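You operate a simulated robot arm through the tools that you are given. There is no shell and no other tool.

The job below is to be done with a simulated robot arm. You get a single attempt, and the scene is never put back.

JOB
Keep the soup warm: cover the steel pan and use the warm key.
Fine: pan on the small zone, steel lid on, hob on, warm key once; leave the hob on.

The check looks at the end state, three seconds after you hand in, the way a careful person would. Anything else that was tipped, shoved, dropped, spilled or broken makes it a failure. Lids that push on must go on centred and level and be pressed home; caps that screw on are set level and turned clockwise until they are tight.

ROBOT AND FRAMES
A 7-joint arm with a two-finger parallel gripper, fixed in place. Base frame: the origin is on the floor under the middle of its stand, x ahead of it, y to its left, z up; the work surface is at about z = 900. Readings come in mm, rad, newtons and seconds.
It reaches about 1372 mm from its shoulder. Its first joint turns from -2.601 to 2.601 rad. Payload 3.43 kg.
Tool frame: the origin (TCP) lies between the finger pads and is the grasp point; the fingertips stand 30 mm ahead of it; z points along the fingers, y is the line along which they close. The gripper opens to 94 mm. The fingers are 28 mm wide and 10 mm thick; the gripper's body (50 by 96 mm) begins 55 mm behind the TCP.
Orientation is told as [roll, pitch, yaw] about the base's x, y, z axes, in that order, counted from this pose: with the fingers straight down and closing along the base's y, the tool's x points along the base's -x, its y along +y and its z along -z.

CONTROLS
- The arm moves only by the tool drive_tool. Its argument "increments" is one flat list of numbers, 7 for each row, row after row: the shift along the base's x, y, z in units of 500 mm (1.0 is 500 mm), then the turn, a rotation vector about the base's x, y, z in units of 60 degrees (1.0 is 60 degrees), then the finger opening in m, from 0 to 0.094. In form: [dx, dy, dz, rx, ry, rz, grip, dx, dy, dz, rx, ry, rz, grip, ...]. A call has 1 to 20 rows; each row is the pose to reach, as a shift and turn from the pose commanded when the call began. A call with a number of a shift or a turn outside -1 to 1 is refused whole. Rows are played at 5 a second. More than 50 mm and 0.15 rad between two rows, or a gripper value outside its range, and nothing of the call is played. A pose out of reach is approached as far as the arm can. The call stops where the force on the tool passes 40 N (or 10 N more than at its start, if that is more) or the arm is blocked; 0.2 s more then pass. Each finger travels about 45 mm/s and halts on what it meets, pressing with about 28 N; the grip force reading is that of the motor and also rises with nothing between the fingers. The clock runs only during rows and for 0.2 s after the last one: add rows that repeat a pose to give the fingers time. The reply holds the time, the measured pose of the TCP, the force on the tool along the base axes, the opening and the grip force, in the units named above and with some noise, with the torque about the TCP (base axes, N m) and any sound that the robot's microphone picked up.
- Cameras (640 x 400 px; columns grow to the right, rows downward): "scene" is fixed at [219, 648.3, 1514.1]; the picture's right is [-0.72, -0.70, 0.00], its down [-0.29, 0.30, -0.91] and it looks along [0.63, -0.65, -0.42] (base axes); focal length 339 px, centre (320, 200). "wrist" rides on the gripper at [76, 14, -103] in the tool frame; the picture's right is [-0.18, 0.98, 0.00], its down [-0.75, -0.14, -0.64] and it looks along [-0.63, -0.12, 0.77] (tool axes); focal length 243 px, centre (320, 200). There is no depth. A picture from a camera that has moved, and an enlarged one, comes with that camera's place and axes in the base frame and with its lens.
- get_image(camera): a new picture of that camera. No time passes.
- close_up(camera, box): a new picture of the part [left, top, right, bottom] of that camera's present view, enlarged. No time passes.
- close_job(): hands the job in; it is judged then, once.

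Nothing tells you positions but the pictures and the camera data. Unless the task says otherwise, let go and move clear before handing in.

The tools are called after ">>>" as name(argument=value, ...) on one line, values as JSON. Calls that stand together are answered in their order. drive_tool: Moves the arm, as the interface text tells. Its arguments: {"type":"object","properties":{"increments":{"type":"array","items":{"type":"number"}}},"required":["increments"]} The other tools are called the same way: get_image (camera) takes a picture; close_up (camera, box) takes an enlarged picture of a part of a camera's view; close_job () hands the job in.

At the start:

```text
t: 0.0
ee_pos: [909.5, -383.7, 1170.0]
ee_rot: [0.001, 0.001, 0.001]
force: [1.5, -1.0, -0.1]
ft_torque: [0.03, -0.01, 0.01]
gripper_width: 94.0
grasp_force: 0.1
```

scene: 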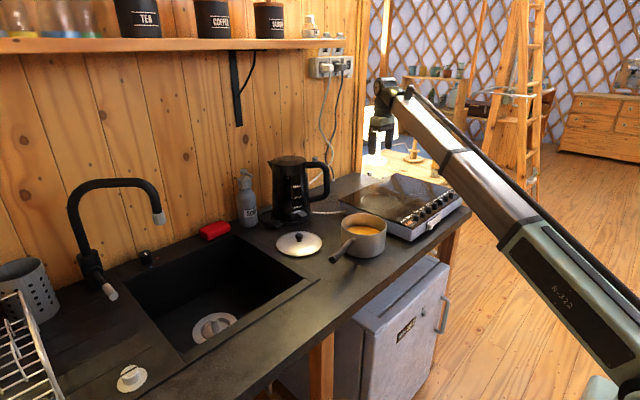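
wrist: 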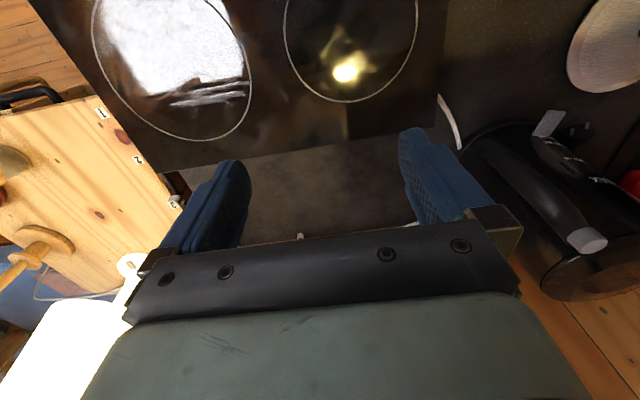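

I see the counter with a sink, a kettle, a steel lid lying on the counter, a saucepan with soup beside the hob, and the hob with knobs or keys at its front edge. I'll take enlarged pictures first to locate everything.

>>> close_up(camera="scene", box=[320, 160, 480, 260])

>>> close_up(camera="scene", box=[230, 180, 390, 280])

>>> close_up(camera="wrist", box=[0, 0, 640, 400])

>>> close_up(camera="scene", box=[380, 180, 480, 242])

```text
4.00 times, centred on (400, 210) of scene
camera zoom: at [219.0, 648.3, 1514.1], right [-0.72, -0.7, 0.0], down [-0.29, 0.3, -0.91], along [0.63, -0.65, -0.42], focal length 1357 px, centre (0, 160)
```

zoom: 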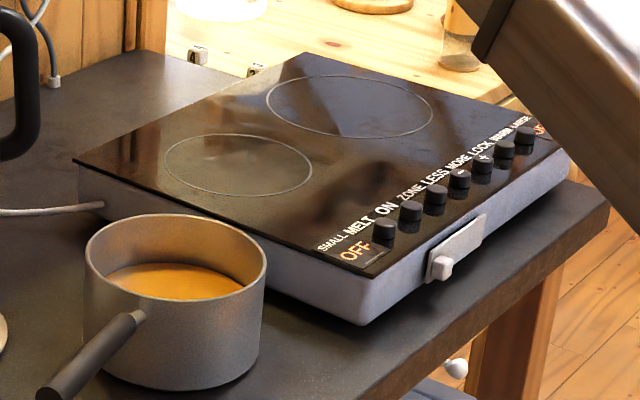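

```text
4.00 times, centred on (310, 230) of scene
camera zoom: at [219.0, 648.3, 1514.1], right [-0.72, -0.7, 0.0], down [-0.29, 0.3, -0.91], along [0.63, -0.65, -0.42], focal length 1357 px, centre (360, 80)
```

zoom: 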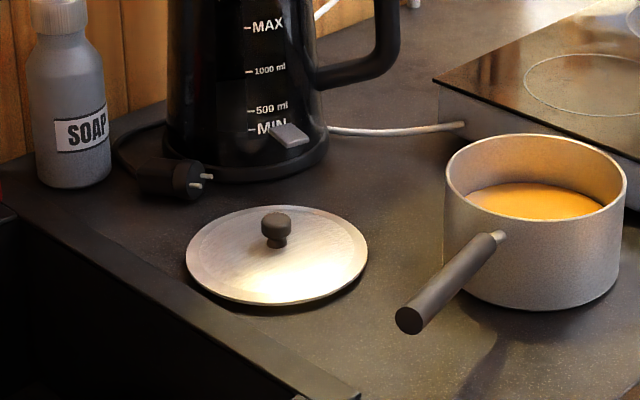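

```text
1.00 times, centred on (320, 200) of wrist (not enlarged: the box is as wide or as high as the picture)
camera zoom: at [833.7, -371.1, 1272.9], right [0.18, 0.98, 0.0], down [0.75, -0.14, 0.64], along [0.63, -0.12, -0.77], focal length 243 px, centre (320, 200)
```

zoom: 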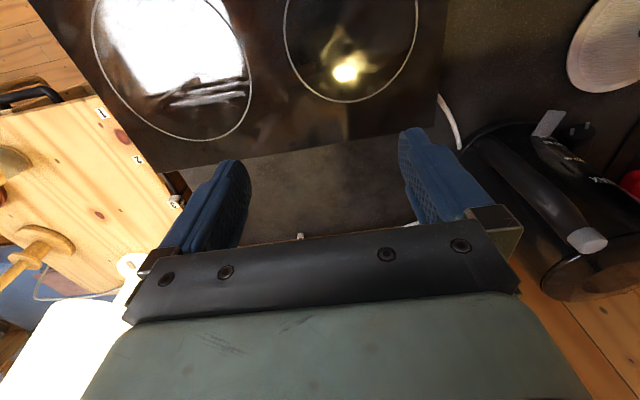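

```text
6.40 times, centred on (430, 211) of scene
camera zoom: at [219.0, 648.3, 1514.1], right [-0.72, -0.7, 0.0], down [-0.29, 0.3, -0.91], along [0.63, -0.65, -0.42], focal length 2171 px, centre (-384, 130)
```

zoom: 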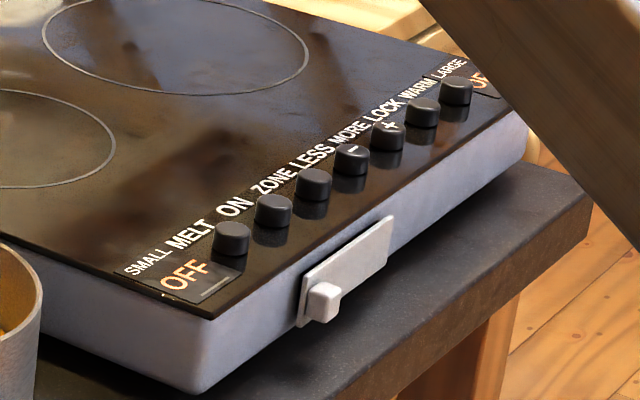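

The pan is on the counter near (784, -140). The lid is near (943, 3) with its knob up, and the small zone is near (895, -384). A row of keys reads MELT, ON, ZONE, LESS, MORE, LOCK, WARM. I'll move the wrist camera over the keys to read the labels and check the front slider.

>>> drive_tool(increments=[-0.09, 0, 0, 0, 0, 0, 0.094, -0.18, 0, 0, 0, 0, 0, 0.094, -0.27, 0, 0, 0, 0, 0, 0.094, -0.36, 0, 0, 0, 0, 0, 0.094, -0.45, 0, 0, 0, 0, 0, 0.094, -0.54, 0, 0, 0, 0, 0, 0.094, -0.63, 0, 0, 0, 0, 0, 0.094, -0.7, 0, -0.04, 0, 0, 0, 0.094])

>>> get_image(camera="wrist")

>>> get_image(camera="scene")

```text
t: 0.9
ee_pos: [758.9, -385.2, 1170.4]
ee_rot: [-0.002, -0.01, -0.005]
force: [4.6, -5.0, -10.5]
ft_torque: [0.39, -0.26, 0.31]
gripper_width: 94.2
grasp_force: 0.1
stopped in row 4: the force on the tool passed its limit at 54 N (the readings are from after the stop); the commanded pose is now the measured one
```

```text
taken
camera wrist: at [681.7, -371.4, 1272.1], right [0.19, 0.98, 0.0], down [0.75, -0.14, 0.65], along [0.64, -0.12, -0.76], focal length 243 px, centre (320, 200)
```

wrist: 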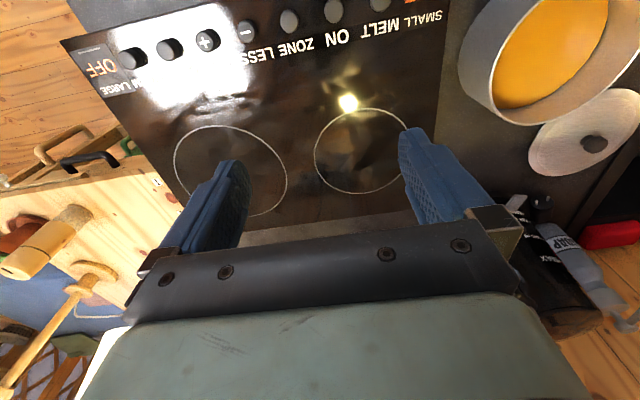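

```text
taken
```

scene: 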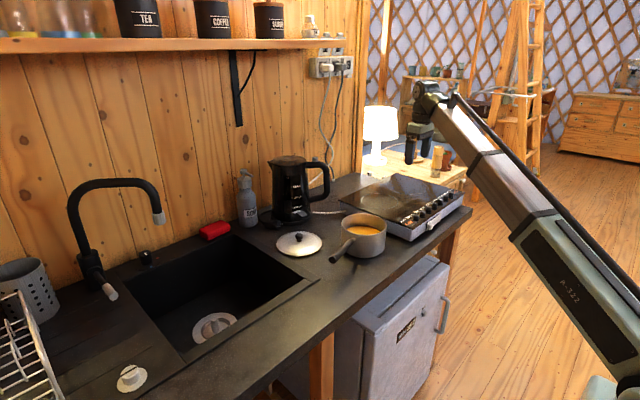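

The arm stopped partway on its own motion force, so I'll use smaller steps. The view is useful, so I'll enlarge the keys.

>>> close_up(camera="wrist", box=[60, 0, 460, 250])

>>> close_up(camera="wrist", box=[440, 0, 640, 125])

>>> close_up(camera="scene", box=[290, 40, 390, 102])

>>> close_up(camera="scene", box=[380, 80, 480, 142])

```text
1.60 times, centred on (260, 125) of wrist
camera zoom: at [681.7, -371.4, 1272.1], right [0.19, 0.98, 0.0], down [0.75, -0.14, 0.65], along [0.64, -0.12, -0.76], focal length 388 px, centre (416, 320)
```

zoom: 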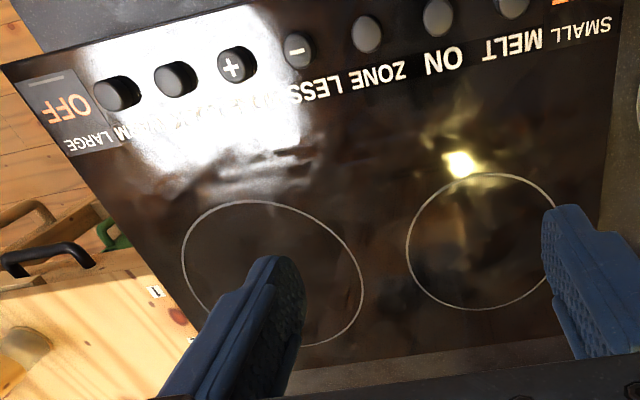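

```text
3.20 times, centred on (540, 62) of wrist
camera zoom: at [681.7, -371.4, 1272.1], right [0.19, 0.98, 0.0], down [0.75, -0.14, 0.65], along [0.64, -0.12, -0.76], focal length 776 px, centre (-384, 640)
```

zoom: 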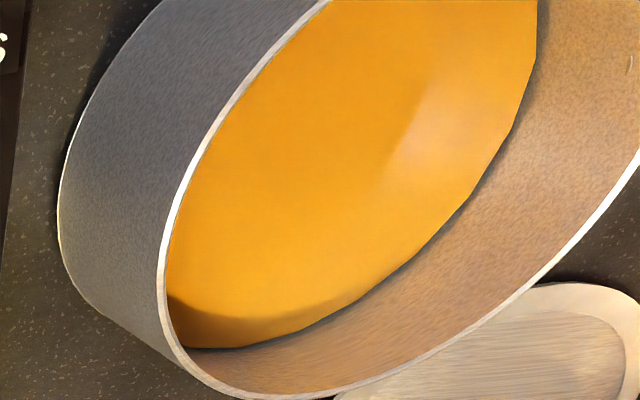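

```text
6.40 times, centred on (340, 71) of scene
camera zoom: at [219.0, 648.3, 1514.1], right [-0.72, -0.7, 0.0], down [-0.29, 0.3, -0.91], along [0.63, -0.65, -0.42], focal length 2171 px, centre (192, 1026)
```

zoom: 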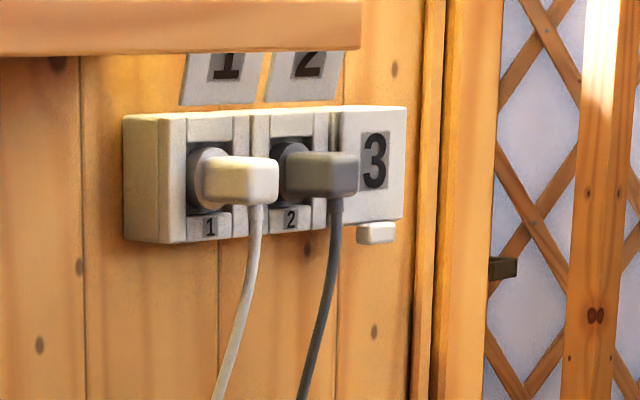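

```text
6.40 times, centred on (430, 111) of scene
camera zoom: at [219.0, 648.3, 1514.1], right [-0.72, -0.7, 0.0], down [-0.29, 0.3, -0.91], along [0.63, -0.65, -0.42], focal length 2171 px, centre (-384, 770)
```

zoom: 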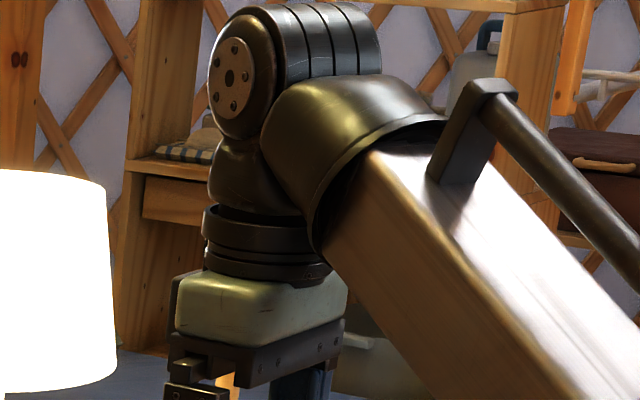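

I need a calibration check between cameras, so I'll enlarge the gripper in the scene view, along with the pan and hob again.

>>> close_up(camera="scene", box=[390, 125, 450, 163])

>>> close_up(camera="scene", box=[330, 165, 474, 255])

>>> close_up(camera="scene", box=[425, 200, 473, 230])

```text
10.53 times, centred on (420, 144) of scene
camera zoom: at [219.0, 648.3, 1514.1], right [-0.72, -0.7, 0.0], down [-0.29, 0.3, -0.91], along [0.63, -0.65, -0.42], focal length 3571 px, centre (-733, 790)
```

zoom: 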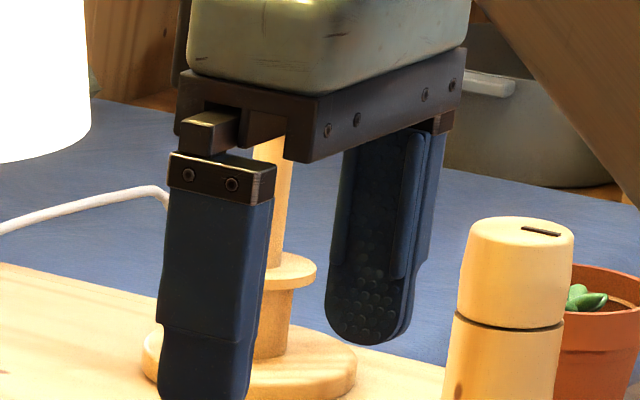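

```text
4.44 times, centred on (402, 210) of scene
camera zoom: at [219.0, 648.3, 1514.1], right [-0.72, -0.7, 0.0], down [-0.29, 0.3, -0.91], along [0.63, -0.65, -0.42], focal length 1508 px, centre (-44, 156)
```

zoom: 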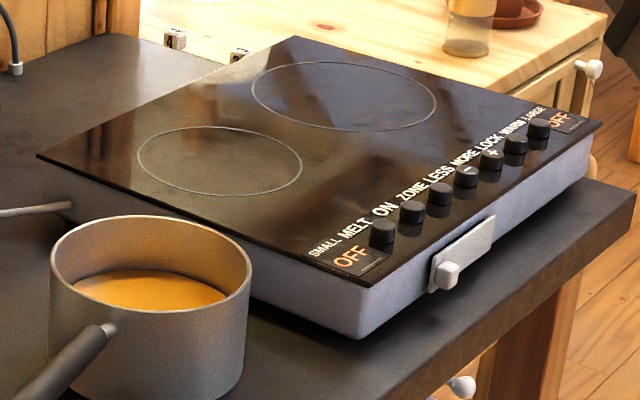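

```text
13.33 times, centred on (449, 215) of scene
camera zoom: at [219.0, 648.3, 1514.1], right [-0.72, -0.7, 0.0], down [-0.29, 0.3, -0.91], along [0.63, -0.65, -0.42], focal length 4523 px, centre (-1400, 0)
```

zoom: 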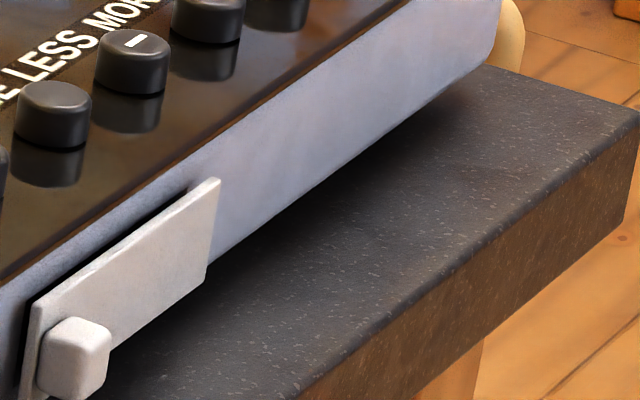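

The cameras agree within a few pixels. Next I'll back the wrist camera off with gentler steps to see the keys and slider fully.

>>> drive_tool(increments=[-0.02, 0, 0, 0, 0, 0, 0.094, -0.06, 0, 0, 0, 0, 0, 0.094, -0.11, 0, 0, 0, 0, 0, 0.094, -0.16, 0, 0, 0, 0, 0, 0.094, -0.21, 0, 0, 0, 0, 0, 0.094, -0.26, 0, 0, 0, 0, 0, 0.094, -0.31, 0, 0, 0, 0, 0, 0.094, -0.35, 0, 0, 0, 0, 0, 0.094, -0.38, 0, 0, 0, 0, 0, 0.094, -0.39, 0, 0, 0, 0, 0, 0.094])

>>> get_image(camera="wrist")

```text
t: 1.4
ee_pos: [743.1, -386.1, 1171.4]
ee_rot: [-0.003, -0.016, -0.009]
force: [5.5, -3.4, -10.5]
ft_torque: [0.26, -0.21, 0.19]
gripper_width: 93.8
grasp_force: 0.1
stopped in row 2: the force on the tool passed its limit at 48 N (the readings are from after the stop); the commanded pose is now the measured one
```

```text
taken
camera wrist: at [666.2, -371.7, 1271.9], right [0.19, 0.98, 0.0], down [0.74, -0.14, 0.65], along [0.64, -0.13, -0.76], focal length 243 px, centre (320, 200)
```

wrist: 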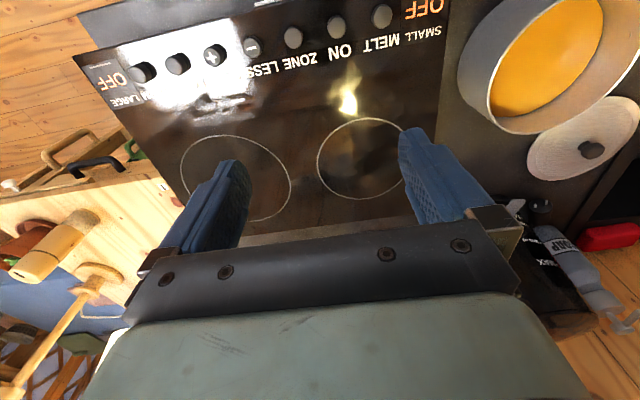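

The residual force suggests the gripper is touching its own forearm when pulled back this high. I'll move forward again to clear it, then look at the view.

>>> drive_tool(increments=[0.02, 0, 0, 0, 0, 0, 0.094, 0.05, 0, 0, 0, 0, 0, 0.094, 0.08, 0, -0.02, 0, 0, 0, 0.094, 0.1, 0, -0.04, 0, 0, 0, 0.094, 0.1, 0, -0.07, 0, 0, 0, 0.094, 0.1, 0, -0.1, 0, 0, 0, 0.094])

>>> get_image(camera="wrist")

>>> get_image(camera="scene")

```text
t: 2.8
ee_pos: [792.7, -386.3, 1119.3]
ee_rot: [-0.003, -0.013, -0.009]
force: [-0.3, 0.6, -0.1]
ft_torque: [0.01, 0.01, 0.03]
gripper_width: 94.0
grasp_force: 0.1
```

```text
taken
camera wrist: at [715.9, -371.3, 1221.0], right [0.19, 0.98, 0.0], down [0.74, -0.15, 0.65], along [0.64, -0.13, -0.76], focal length 243 px, centre (320, 200)
```

wrist: 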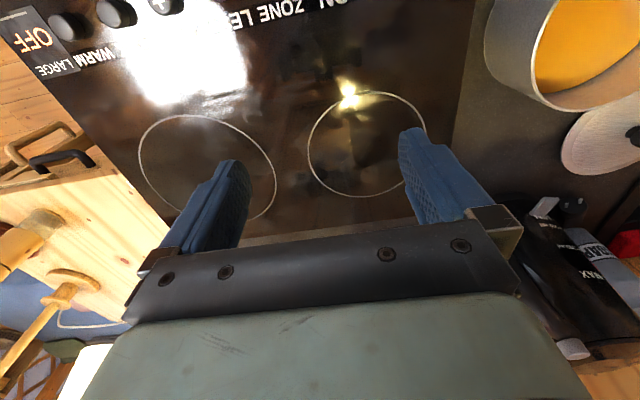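

```text
taken
```

scene: 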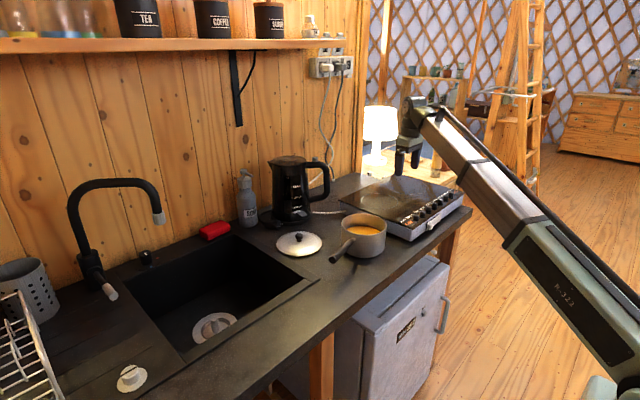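

Forces are clear now. I'll swing over toward the pan's handle while turning the tool by about -90°, so the fingers can straddle the handle and the camera looks at the pan.

>>> drive_tool(increments=[0, 0.02, 0.02, 0, 0.012, -0.04, 0.094, 0.005, 0.06, 0.04, 0, 0.012, -0.1, 0.094, 0.01, 0.11, 0.05, 0, 0.012, -0.17, 0.094, 0.015, 0.16, 0.06, 0, 0.012, -0.24, 0.094, 0.02, 0.21, 0.06, 0, 0.012, -0.31, 0.094, 0.025, 0.26, 0.06, 0, 0.012, -0.38, 0.094, 0.03, 0.31, 0.06, 0, 0.012, -0.45, 0.094, 0.035, 0.36, 0.06, 0, 0.012, -0.52, 0.094, 0.04, 0.41, 0.06, 0, 0.012, -0.59, 0.094, 0.045, 0.46, 0.06, 0, 0.012, -0.66, 0.094, 0.05, 0.51, 0.06, 0, 0.012, -0.73, 0.094, 0.05, 0.56, 0.06, 0, 0.012, -0.8, 0.094, 0.05, 0.61, 0.06, 0, 0.012, -0.87, 0.094, 0.05, 0.65, 0.06, 0, 0.012, -0.93, 0.094, 0.05, 0.68, 0.06, 0, 0.012, -0.98, 0.094, 0.05, 0.7, 0.06, 0, 0.012, -1.0, 0.094])

>>> get_image(camera="wrist")

>>> get_image(camera="scene")

```text
t: 6.2
ee_pos: [819.5, -35.5, 1151.8]
ee_rot: [-0.008, -0.003, -1.056]
force: [0.1, -0.7, 0.0]
ft_torque: [0.01, 0.03, 0.02]
gripper_width: 94.0
grasp_force: 0.1
```

```text
taken
camera wrist: at [794.6, 38.4, 1253.4], right [0.95, 0.32, -0.01], down [0.25, -0.72, 0.65], along [0.2, -0.61, -0.76], focal length 243 px, centre (320, 200)
```

wrist: 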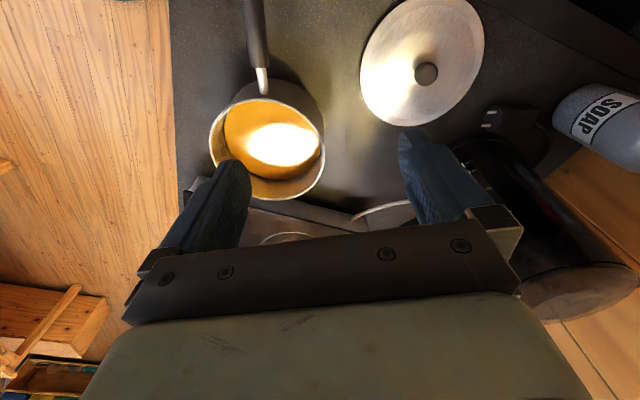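

```text
taken
```

scene: 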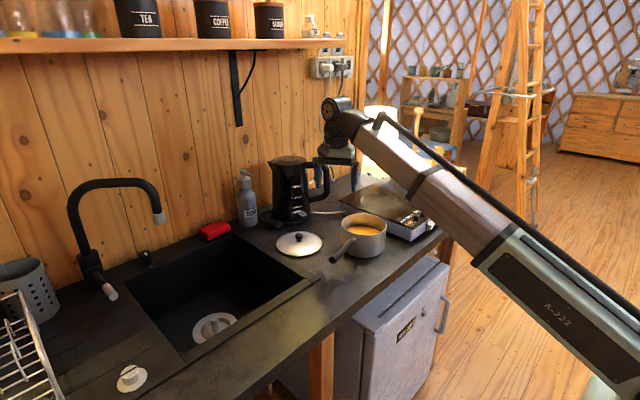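

The pan centre comes out near (777, -119), its handle points mostly +y (slightly -x), and the lid is near (937, 17). I'll move above the handle and line the fingers up with it.

>>> drive_tool(increments=[-0.015, 0.003, -0.01, 0, 0, -0.03, 0.094, -0.035, 0.007, -0.03, 0, 0, -0.06, 0.094, -0.06, 0.012, -0.06, 0, 0, -0.1, 0.094, -0.085, 0.018, -0.09, 0, 0, -0.14, 0.094, -0.11, 0.023, -0.12, 0, 0, -0.18, 0.094, -0.13, 0.028, -0.14, 0, 0, -0.21, 0.094, -0.145, 0.031, -0.155, 0, 0, -0.23, 0.094, -0.149, 0.031, -0.16, 0, 0, -0.23, 0.094])

>>> get_image(camera="wrist")

>>> get_image(camera="scene")

```text
t: 8.0
ee_pos: [743.6, -20.7, 1068.3]
ee_rot: [-0.008, -0.003, -1.297]
force: [0.8, -0.7, -0.3]
ft_torque: [0.06, 0.03, 0.0]
gripper_width: 94.0
grasp_force: 0.1
```

```text
taken
camera wrist: at [737.6, 57.2, 1172.0], right [1.0, 0.09, -0.01], down [0.07, -0.76, 0.65], along [0.05, -0.64, -0.76], focal length 243 px, centre (320, 200)
```

wrist: 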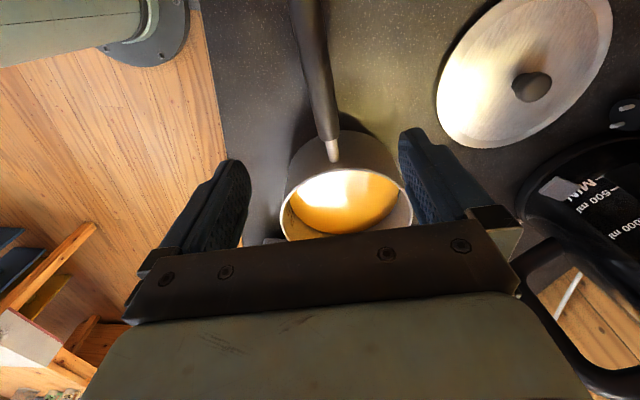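

```text
taken
```

scene: 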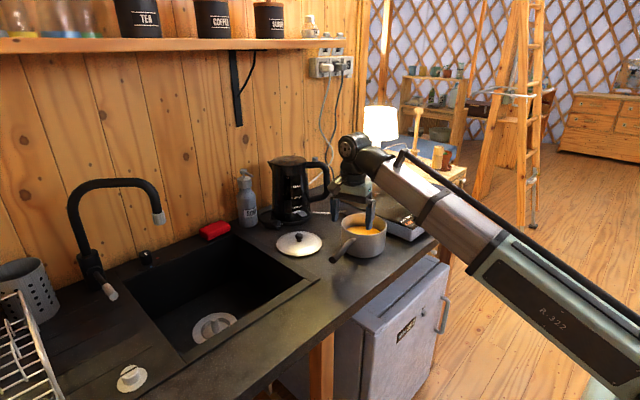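

The handle slopes up slightly from about z 968 at the root. I'll lower the open fingers around it near the root at (748, -21), then check before closing.

>>> drive_tool(increments=[0.002, 0, -0.02, 0, 0, 0, 0.094, 0.004, 0, -0.05, 0, 0, 0, 0.094, 0.006, 0, -0.08, 0, 0, 0, 0.094, 0.008, 0, -0.11, 0, 0, 0, 0.094, 0.009, 0, -0.135, 0, 0, 0, 0.094, 0.009, 0, -0.15, 0, 0, 0, 0.094])

>>> get_image(camera="wrist")

>>> close_up(camera="scene", box=[290, 180, 418, 260])

```text
t: 9.4
ee_pos: [748.9, -18.8, 995.9]
ee_rot: [-0.01, -0.004, -1.298]
force: [0.4, -0.3, 0.1]
ft_torque: [0.02, 0.0, 0.01]
gripper_width: 94.1
grasp_force: 0.1
```

```text
taken
camera wrist: at [742.5, 56.8, 1096.9], right [1.0, 0.09, -0.01], down [0.07, -0.76, 0.65], along [0.05, -0.64, -0.76], focal length 243 px, centre (320, 200)
```

wrist: 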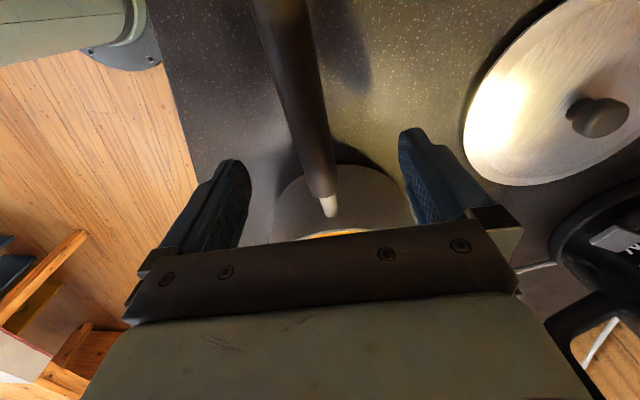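

```text
5.00 times, centred on (354, 220) of scene
camera zoom: at [219.0, 648.3, 1514.1], right [-0.72, -0.7, 0.0], down [-0.29, 0.3, -0.91], along [0.63, -0.65, -0.42], focal length 1696 px, centre (150, 100)
```

zoom: 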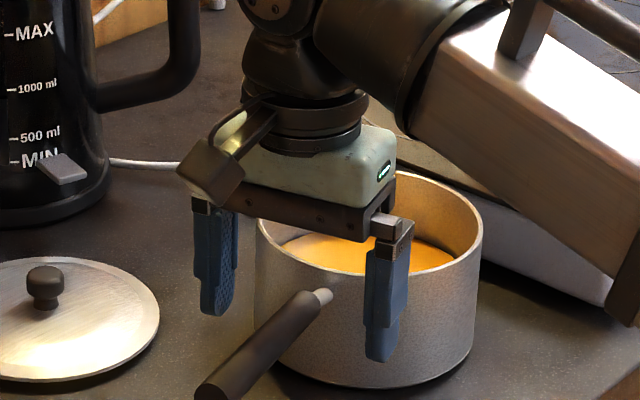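

The fingers straddle the handle well. I'll drop another 16 mm, close on it, and check the grip force.

>>> drive_tool(increments=[-0.001, -0.004, -0.012, 0, 0, 0, 0.094, -0.001, -0.008, -0.026, 0, 0, 0, 0.094, -0.001, -0.008, -0.032, 0, 0, 0, 0.094, -0.001, -0.008, -0.032, 0, 0, 0, 0.06, -0.001, -0.008, -0.032, 0, 0, 0, 0.03, -0.001, -0.008, -0.032, 0, 0, 0, 0.0, -0.001, -0.008, -0.032, 0, 0, 0, 0.0, -0.001, -0.008, -0.032, 0, 0, 0, 0.0, -0.001, -0.008, -0.032, 0, 0, 0, 0.0, -0.001, -0.008, -0.032, 0, 0, 0, 0.0])

>>> get_image(camera="wrist")

>>> close_up(camera="scene", box=[290, 180, 418, 260])

```text
t: 11.6
ee_pos: [747.4, -24.6, 978.7]
ee_rot: [-0.009, -0.003, -1.298]
force: [0.4, -0.3, 0.9]
ft_torque: [0.05, 0.01, 0.0]
gripper_width: 25.7
grasp_force: 27.8
```

```text
taken
camera wrist: at [741.6, 52.5, 1081.7], right [1.0, 0.09, -0.01], down [0.07, -0.76, 0.65], along [0.05, -0.64, -0.76], focal length 243 px, centre (320, 200)
```

wrist: 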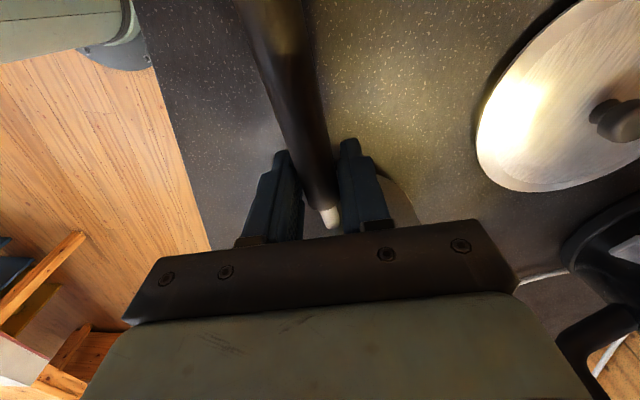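

```text
5.00 times, centred on (354, 220) of scene
camera zoom: at [219.0, 648.3, 1514.1], right [-0.72, -0.7, 0.0], down [-0.29, 0.3, -0.91], along [0.63, -0.65, -0.42], focal length 1696 px, centre (150, 100)
```

zoom: 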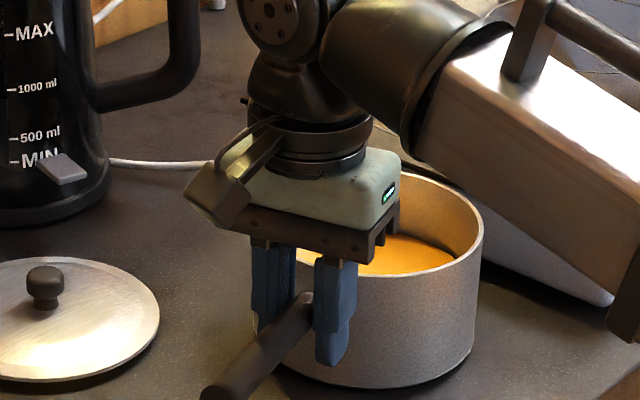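

The handle is gripped at 25.7 mm. I'll lift a few millimetres to test whether the pan stays level.

>>> drive_tool(increments=[0, 0, 0.004, 0, 0, 0, 0, 0, 0, 0.008, 0, 0, 0, 0, 0, 0, 0.012, 0, 0, 0, 0, 0, 0, 0.012, 0, 0, 0, 0])

>>> get_image(camera="wrist")

>>> close_up(camera="scene", box=[290, 180, 418, 260])

```text
t: 12.6
ee_pos: [748.7, -24.5, 985.3]
ee_rot: [-0.008, -0.003, -1.298]
force: [0.4, 0.5, -3.9]
ft_torque: [0.29, 0.09, 0.03]
gripper_width: 25.7
grasp_force: 28.3
```

```text
taken
camera wrist: at [742.1, 52.6, 1087.4], right [1.0, 0.09, -0.01], down [0.07, -0.76, 0.65], along [0.05, -0.64, -0.76], focal length 243 px, centre (320, 200)
```

wrist: 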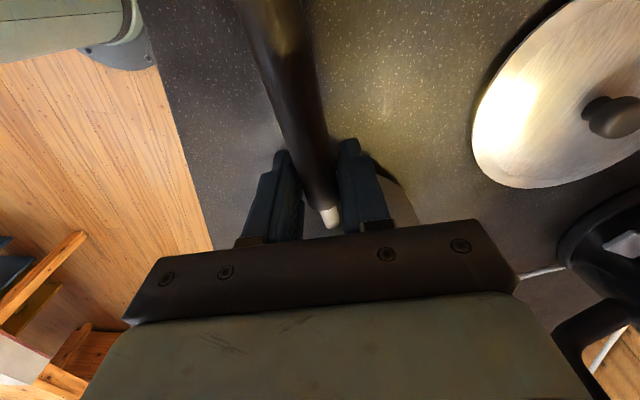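

```text
5.00 times, centred on (354, 220) of scene
camera zoom: at [219.0, 648.3, 1514.1], right [-0.72, -0.7, 0.0], down [-0.29, 0.3, -0.91], along [0.63, -0.65, -0.42], focal length 1696 px, centre (150, 100)
```

zoom: 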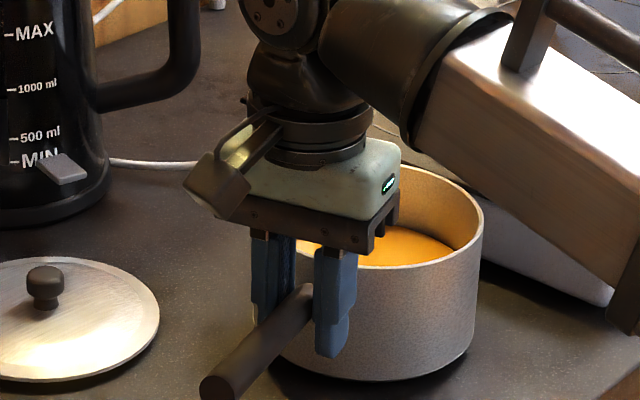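

The pan seems to come up with a load of about 4 N. I'll lift a bit more and compare to be sure it's fully airborne and level.

>>> drive_tool(increments=[0, 0, 0.006, 0, 0, 0, 0, 0, 0, 0.014, 0, 0, 0, 0, 0, 0, 0.02, 0, 0, 0, 0, 0, 0, 0.02, 0, 0, 0, 0])

>>> close_up(camera="scene", box=[290, 180, 418, 260])

```text
t: 13.6
ee_pos: [748.9, -24.2, 996.6]
ee_rot: [-0.008, -0.003, -1.297]
force: [0.0, -0.7, 0.9]
ft_torque: [0.1, -0.03, 0.1]
gripper_width: 21.6
grasp_force: 27.7
```

```text
5.00 times, centred on (354, 220) of scene
camera zoom: at [219.0, 648.3, 1514.1], right [-0.72, -0.7, 0.0], down [-0.29, 0.3, -0.91], along [0.63, -0.65, -0.42], focal length 1696 px, centre (150, 100)
```

zoom: 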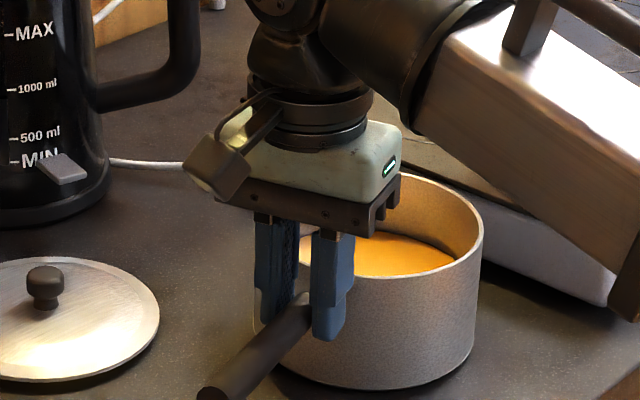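

The handle slipped down through the fingertips and the pan settled back, still upright. My grip was too high on the handle, so I'll open, go about 36 mm lower, and regrip.

>>> drive_tool(increments=[0, 0, 0, 0, 0, 0, 0.06, 0, 0, 0, 0, 0, 0, 0.06, 0, 0, 0, 0, 0, 0, 0.06, 0, 0, -0.02, 0, 0, 0, 0.06, 0, 0, -0.04, 0, 0, 0, 0.06, 0, 0, -0.06, 0, 0, 0, 0.06, 0, 0, -0.072, 0, 0, 0, 0.06, 0, 0, -0.072, 0, 0, 0, 0.06])

>>> get_image(camera="wrist")

>>> close_up(camera="scene", box=[290, 180, 418, 260])

```text
t: 15.4
ee_pos: [748.3, -24.4, 959.4]
ee_rot: [-0.011, -0.006, -1.297]
force: [0.0, -0.1, 0.0]
ft_torque: [0.0, -0.02, -0.02]
gripper_width: 60.3
grasp_force: 0.1
```

```text
taken
camera wrist: at [741.8, 52.3, 1061.6], right [1.0, 0.09, -0.01], down [0.07, -0.76, 0.65], along [0.05, -0.64, -0.76], focal length 243 px, centre (320, 200)
```

wrist: 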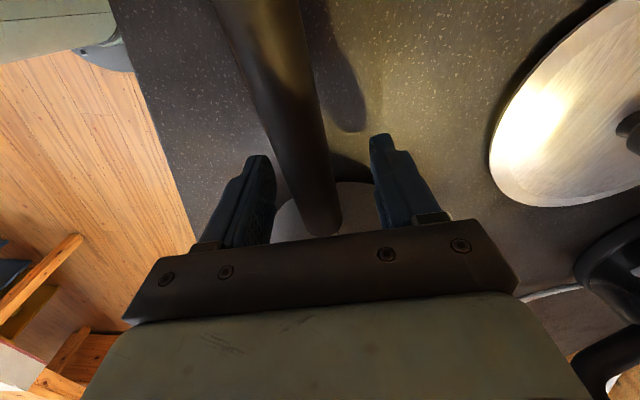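

```text
5.00 times, centred on (354, 220) of scene
camera zoom: at [219.0, 648.3, 1514.1], right [-0.72, -0.7, 0.0], down [-0.29, 0.3, -0.91], along [0.63, -0.65, -0.42], focal length 1696 px, centre (150, 100)
```

zoom: 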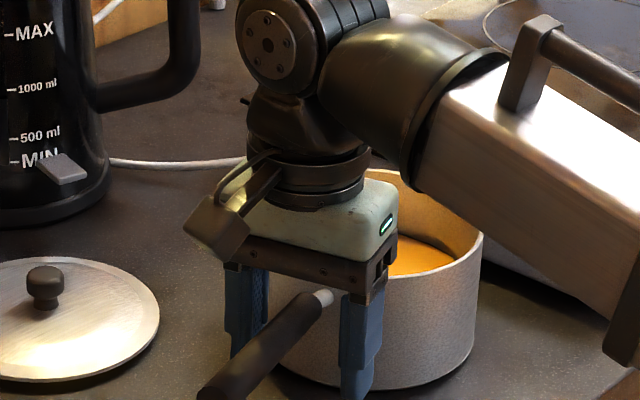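

The handle now sits deep between the fingers. I'll close and lift in very small steps.

>>> drive_tool(increments=[0, -0.004, 0, 0, 0, 0, 0.06, 0, -0.006, 0, 0, 0, 0, 0.03, 0, -0.006, 0, 0, 0, 0, 0.0, 0, -0.006, 0, 0, 0, 0, 0.0, 0, -0.006, 0, 0, 0, 0, 0.0, 0, -0.006, 0, 0, 0, 0, 0.0, 0, -0.006, 0.004, 0, 0, 0, 0, 0, -0.006, 0.008, 0, 0, 0, 0, 0, -0.006, 0.012, 0, 0, 0, 0, 0, -0.006, 0.012, 0, 0, 0, 0, 0, -0.006, 0.012, 0, 0, 0, 0])

>>> close_up(camera="scene", box=[290, 180, 418, 260])

>>> get_image(camera="wrist")

```text
t: 17.8
ee_pos: [747.9, -27.3, 965.1]
ee_rot: [-0.008, -0.004, -1.296]
force: [-0.1, 0.6, -3.1]
ft_torque: [0.32, 0.1, 0.03]
gripper_width: 25.9
grasp_force: 27.6
```

```text
5.00 times, centred on (354, 220) of scene
camera zoom: at [219.0, 648.3, 1514.1], right [-0.72, -0.7, 0.0], down [-0.29, 0.3, -0.91], along [0.63, -0.65, -0.42], focal length 1696 px, centre (150, 100)
```

zoom: 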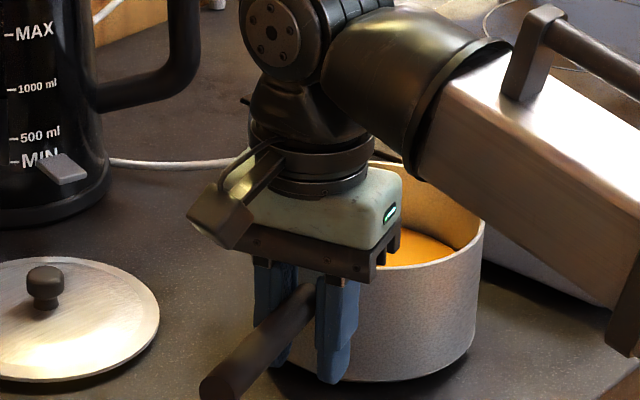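

```text
taken
camera wrist: at [742.1, 49.3, 1067.7], right [1.0, 0.09, -0.01], down [0.07, -0.76, 0.65], along [0.05, -0.64, -0.76], focal length 243 px, centre (320, 200)
```

wrist: 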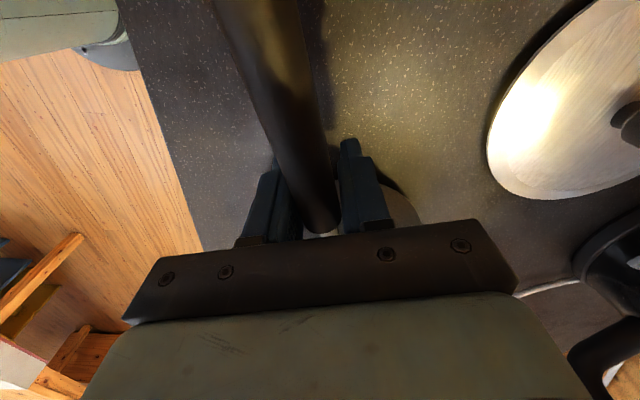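

>>> close_up(camera="scene", box=[340, 210, 396, 245])

>>> close_up(camera="scene", box=[340, 235, 396, 270])

```text
11.43 times, centred on (368, 228) of scene
camera zoom: at [219.0, 648.3, 1514.1], right [-0.72, -0.7, 0.0], down [-0.29, 0.3, -0.91], along [0.63, -0.65, -0.42], focal length 3877 px, centre (-229, -114)
```

zoom: 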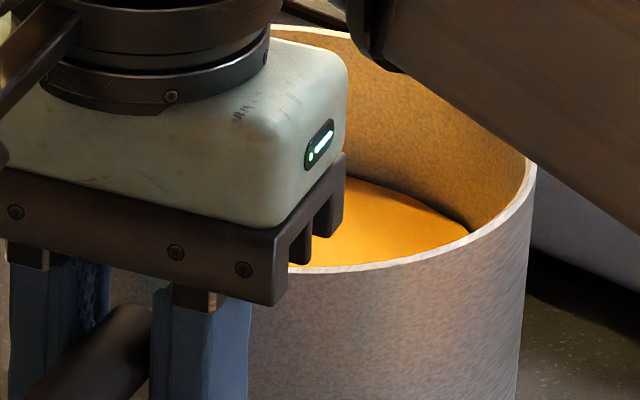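

```text
11.43 times, centred on (368, 252) of scene
camera zoom: at [219.0, 648.3, 1514.1], right [-0.72, -0.7, 0.0], down [-0.29, 0.3, -0.91], along [0.63, -0.65, -0.42], focal length 3877 px, centre (-229, -400)
```

zoom: 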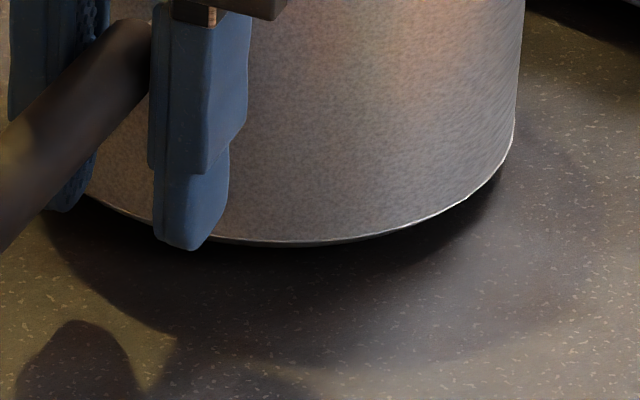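

The load and torque are ambiguous between fully lifted and tilting on the far edge. I'll raise it 4 mm more and see whether the force stays constant.

>>> drive_tool(increments=[0, 0, 0.004, 0, 0, 0, 0, 0, 0, 0.008, 0, 0, 0, 0, 0, 0, 0.008, 0, 0, 0, 0])

>>> close_up(camera="scene", box=[340, 235, 396, 270])

>>> close_up(camera="scene", box=[340, 210, 396, 245])

```text
t: 18.6
ee_pos: [746.7, -28.4, 968.2]
ee_rot: [-0.01, -0.002, -1.297]
force: [-1.3, -0.6, -4.8]
ft_torque: [0.3, 0.1, -0.01]
gripper_width: 25.8
grasp_force: 27.3
```

```text
11.43 times, centred on (368, 252) of scene
camera zoom: at [219.0, 648.3, 1514.1], right [-0.72, -0.7, 0.0], down [-0.29, 0.3, -0.91], along [0.63, -0.65, -0.42], focal length 3877 px, centre (-229, -400)
```

zoom: 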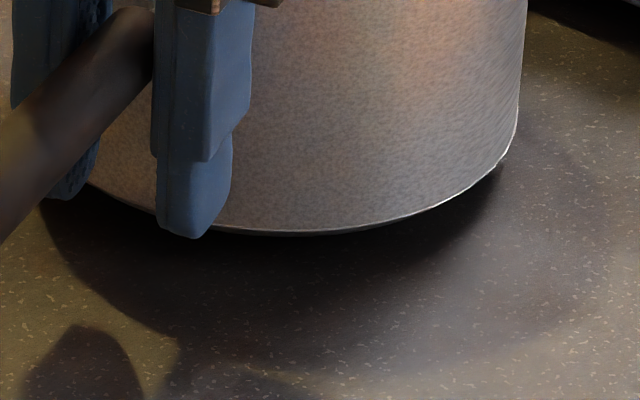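

```text
11.43 times, centred on (368, 228) of scene
camera zoom: at [219.0, 648.3, 1514.1], right [-0.72, -0.7, 0.0], down [-0.29, 0.3, -0.91], along [0.63, -0.65, -0.42], focal length 3877 px, centre (-229, -114)
```

zoom: 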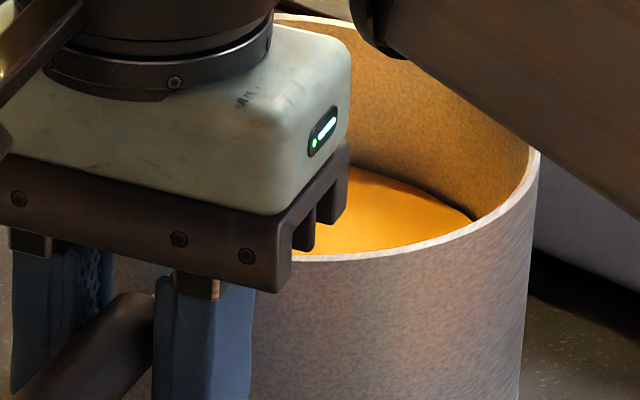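

The torque stays at about 0.33 N·m while the near side rises, so the handle is turning in the pads and the far edge is still on the counter (pan about 1.2 kg). I'll set it back down, let go, and plan a grip on the pan wall instead.

>>> drive_tool(increments=[0, 0, -0.006, 0, 0, 0, 0, 0, 0, -0.012, 0, 0, 0, 0, 0, 0, -0.018, 0, 0, 0, 0, 0, 0, -0.018, 0, 0, 0, 0, 0, 0, -0.018, 0, 0, 0, 0.03, 0, 0, -0.018, 0, 0, 0, 0.07, 0, 0, -0.018, 0, 0, 0, 0.07, 0, 0, -0.018, 0, 0, 0, 0.07, 0, 0, 0.02, 0, 0, 0, 0.07, 0, 0.02, 0.06, 0, 0, 0, 0.07, 0, 0.05, 0.11, 0, 0, 0, 0.07, 0, 0.08, 0.16, 0, 0, 0, 0.07, 0, 0.12, 0.2, 0, 0, 0, 0.07, 0, 0.16, 0.23, 0, 0, 0, 0.07, 0, 0.18, 0.24, 0, 0, 0, 0.07])

>>> get_image(camera="wrist")

>>> close_up(camera="scene", box=[290, 180, 418, 260])

```text
t: 21.8
ee_pos: [749.5, 62.4, 1089.3]
ee_rot: [-0.008, -0.003, -1.296]
force: [0.6, 1.0, 0.6]
ft_torque: [0.0, -0.01, 0.0]
gripper_width: 70.0
grasp_force: 0.0
```

```text
taken
camera wrist: at [742.7, 139.0, 1192.0], right [1.0, 0.09, -0.01], down [0.07, -0.76, 0.65], along [0.05, -0.64, -0.76], focal length 243 px, centre (320, 200)
```

wrist: 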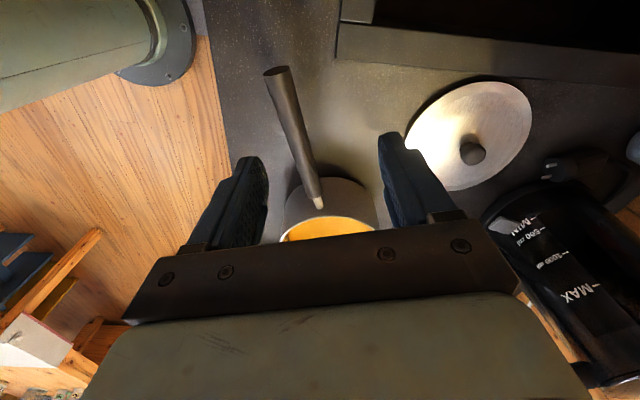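

```text
5.00 times, centred on (354, 220) of scene
camera zoom: at [219.0, 648.3, 1514.1], right [-0.72, -0.7, 0.0], down [-0.29, 0.3, -0.91], along [0.63, -0.65, -0.42], focal length 1696 px, centre (150, 100)
```

zoom: 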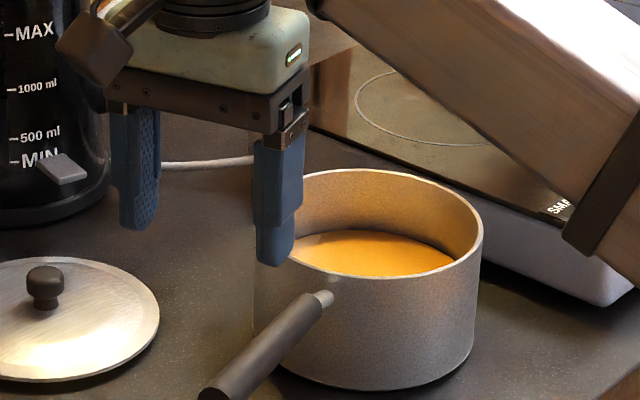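

The pan is intact and upright, with its centre at about (777, -119), rim z about 987, and soup about 40 mm below the rim. I'll grip the wall beside the handle, with one finger inside above the soup and one outside, so the flat pads resist tipping. First I'll position above that point.

>>> drive_tool(increments=[0.01, -0.02, 0, 0, 0, 0.06, 0.06, 0.025, -0.05, 0, 0, 0, 0.16, 0.05, 0.04, -0.08, 0, 0, 0, 0.27, 0.04, 0.055, -0.11, 0, 0, 0, 0.38, 0.04, 0.07, -0.14, 0, 0, 0, 0.49, 0.04, 0.085, -0.17, 0, 0, 0, 0.6, 0.04, 0.1, -0.2, 0, 0, 0, 0.7, 0.04, 0.112, -0.225, 0, 0, 0, 0.77, 0.04, 0.117, -0.235, 0, 0.007, 0, 0.805, 0.04, 0.117, -0.235, 0, 0.007, 0, 0.805, 0.04])

>>> get_image(camera="wrist")

>>> close_up(camera="scene", box=[290, 180, 418, 260])

```text
t: 24.0
ee_pos: [807.2, -54.8, 1089.9]
ee_rot: [-0.006, 0.003, -0.455]
force: [0.1, -0.4, 0.7]
ft_torque: [-0.02, 0.01, 0.0]
gripper_width: 40.0
grasp_force: 0.0
```

```text
taken
camera wrist: at [745.1, -9.5, 1191.8], right [0.6, 0.8, 0.0], down [0.62, -0.45, 0.64], along [0.51, -0.38, -0.77], focal length 243 px, centre (320, 200)
```

wrist: 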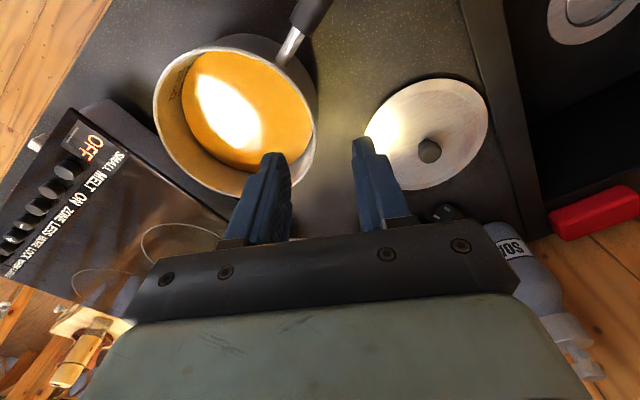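

```text
5.00 times, centred on (354, 220) of scene
camera zoom: at [219.0, 648.3, 1514.1], right [-0.72, -0.7, 0.0], down [-0.29, 0.3, -0.91], along [0.63, -0.65, -0.42], focal length 1696 px, centre (150, 100)
```

zoom: 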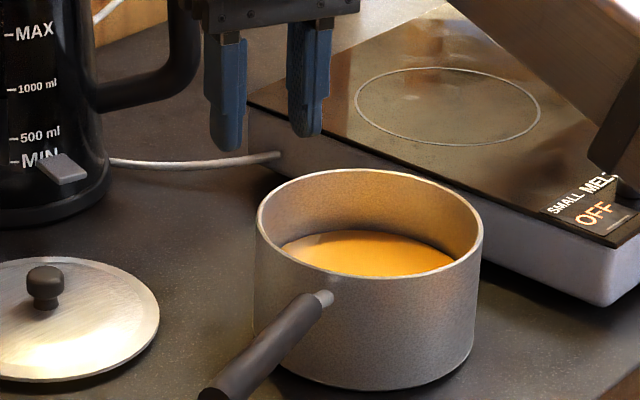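

>>> close_up(camera="wrist", box=[140, 30, 380, 180])

>>> close_up(camera="wrist", box=[0, 100, 240, 250])

```text
2.67 times, centred on (260, 105) of wrist
camera zoom: at [745.1, -9.5, 1191.8], right [0.6, 0.8, 0.0], down [0.62, -0.45, 0.64], along [0.51, -0.38, -0.77], focal length 647 px, centre (480, 453)
```

zoom: 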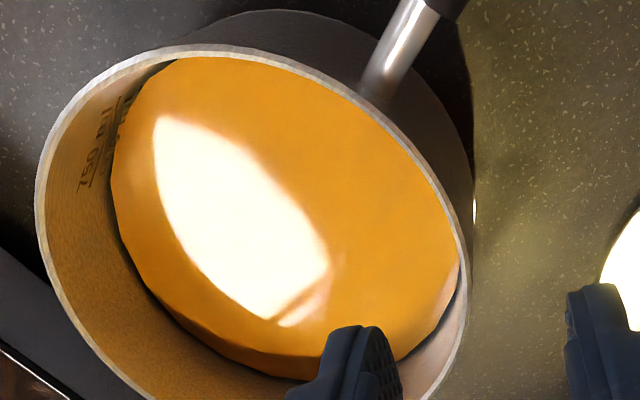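

```text
2.67 times, centred on (120, 175) of wrist
camera zoom: at [745.1, -9.5, 1191.8], right [0.6, 0.8, 0.0], down [0.62, -0.45, 0.64], along [0.51, -0.38, -0.77], focal length 647 px, centre (853, 267)
```

zoom: 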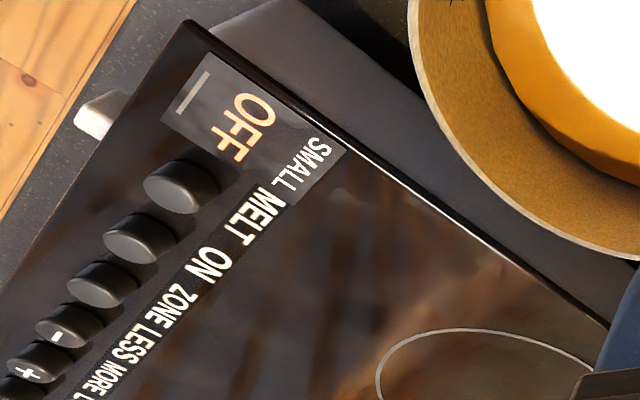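

The pan centre refines to about (778, -126). I'll shift a little and descend until the tips are just below the rim, then check that they straddle the wall.

>>> drive_tool(increments=[0.002, -0.008, -0.01, 0, 0, 0, 0.04, 0.003, -0.015, -0.04, 0, 0, 0, 0.04, 0.003, -0.015, -0.07, 0, 0, 0, 0.04, 0.003, -0.015, -0.1, 0, 0, 0, 0.04, 0.003, -0.015, -0.13, 0, 0, 0, 0.04, 0.003, -0.015, -0.15, 0, 0, 0, 0.04, 0.003, -0.015, -0.165, 0, 0, 0, 0.04, 0.003, -0.015, -0.17, 0, 0, 0, 0.04])

>>> get_image(camera="wrist")

>>> close_up(camera="scene", box=[290, 180, 418, 260])

```text
t: 25.8
ee_pos: [808.7, -62.1, 1003.0]
ee_rot: [-0.006, 0.002, -0.454]
force: [0.0, -0.8, 0.4]
ft_torque: [-0.02, -0.04, 0.02]
gripper_width: 40.0
grasp_force: 0.0
```

```text
taken
camera wrist: at [746.8, -16.6, 1106.2], right [0.6, 0.8, 0.0], down [0.62, -0.46, 0.64], along [0.51, -0.39, -0.77], focal length 243 px, centre (320, 200)
```

wrist: 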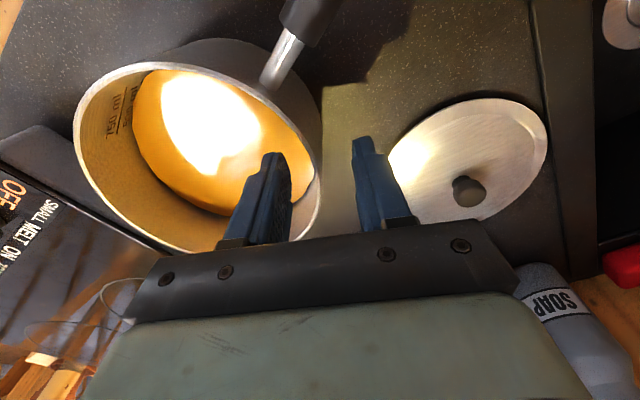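

```text
5.00 times, centred on (354, 220) of scene
camera zoom: at [219.0, 648.3, 1514.1], right [-0.72, -0.7, 0.0], down [-0.29, 0.3, -0.91], along [0.63, -0.65, -0.42], focal length 1696 px, centre (150, 100)
```

zoom: 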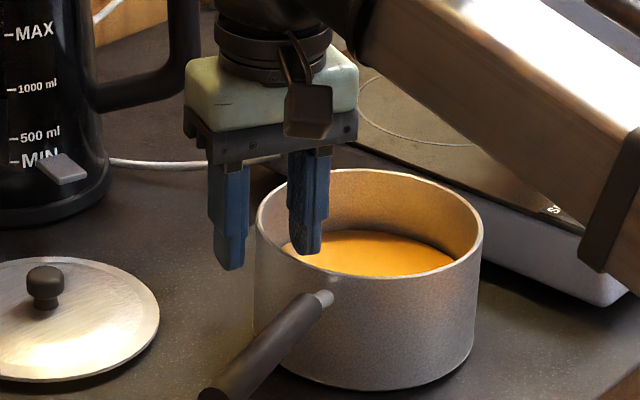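

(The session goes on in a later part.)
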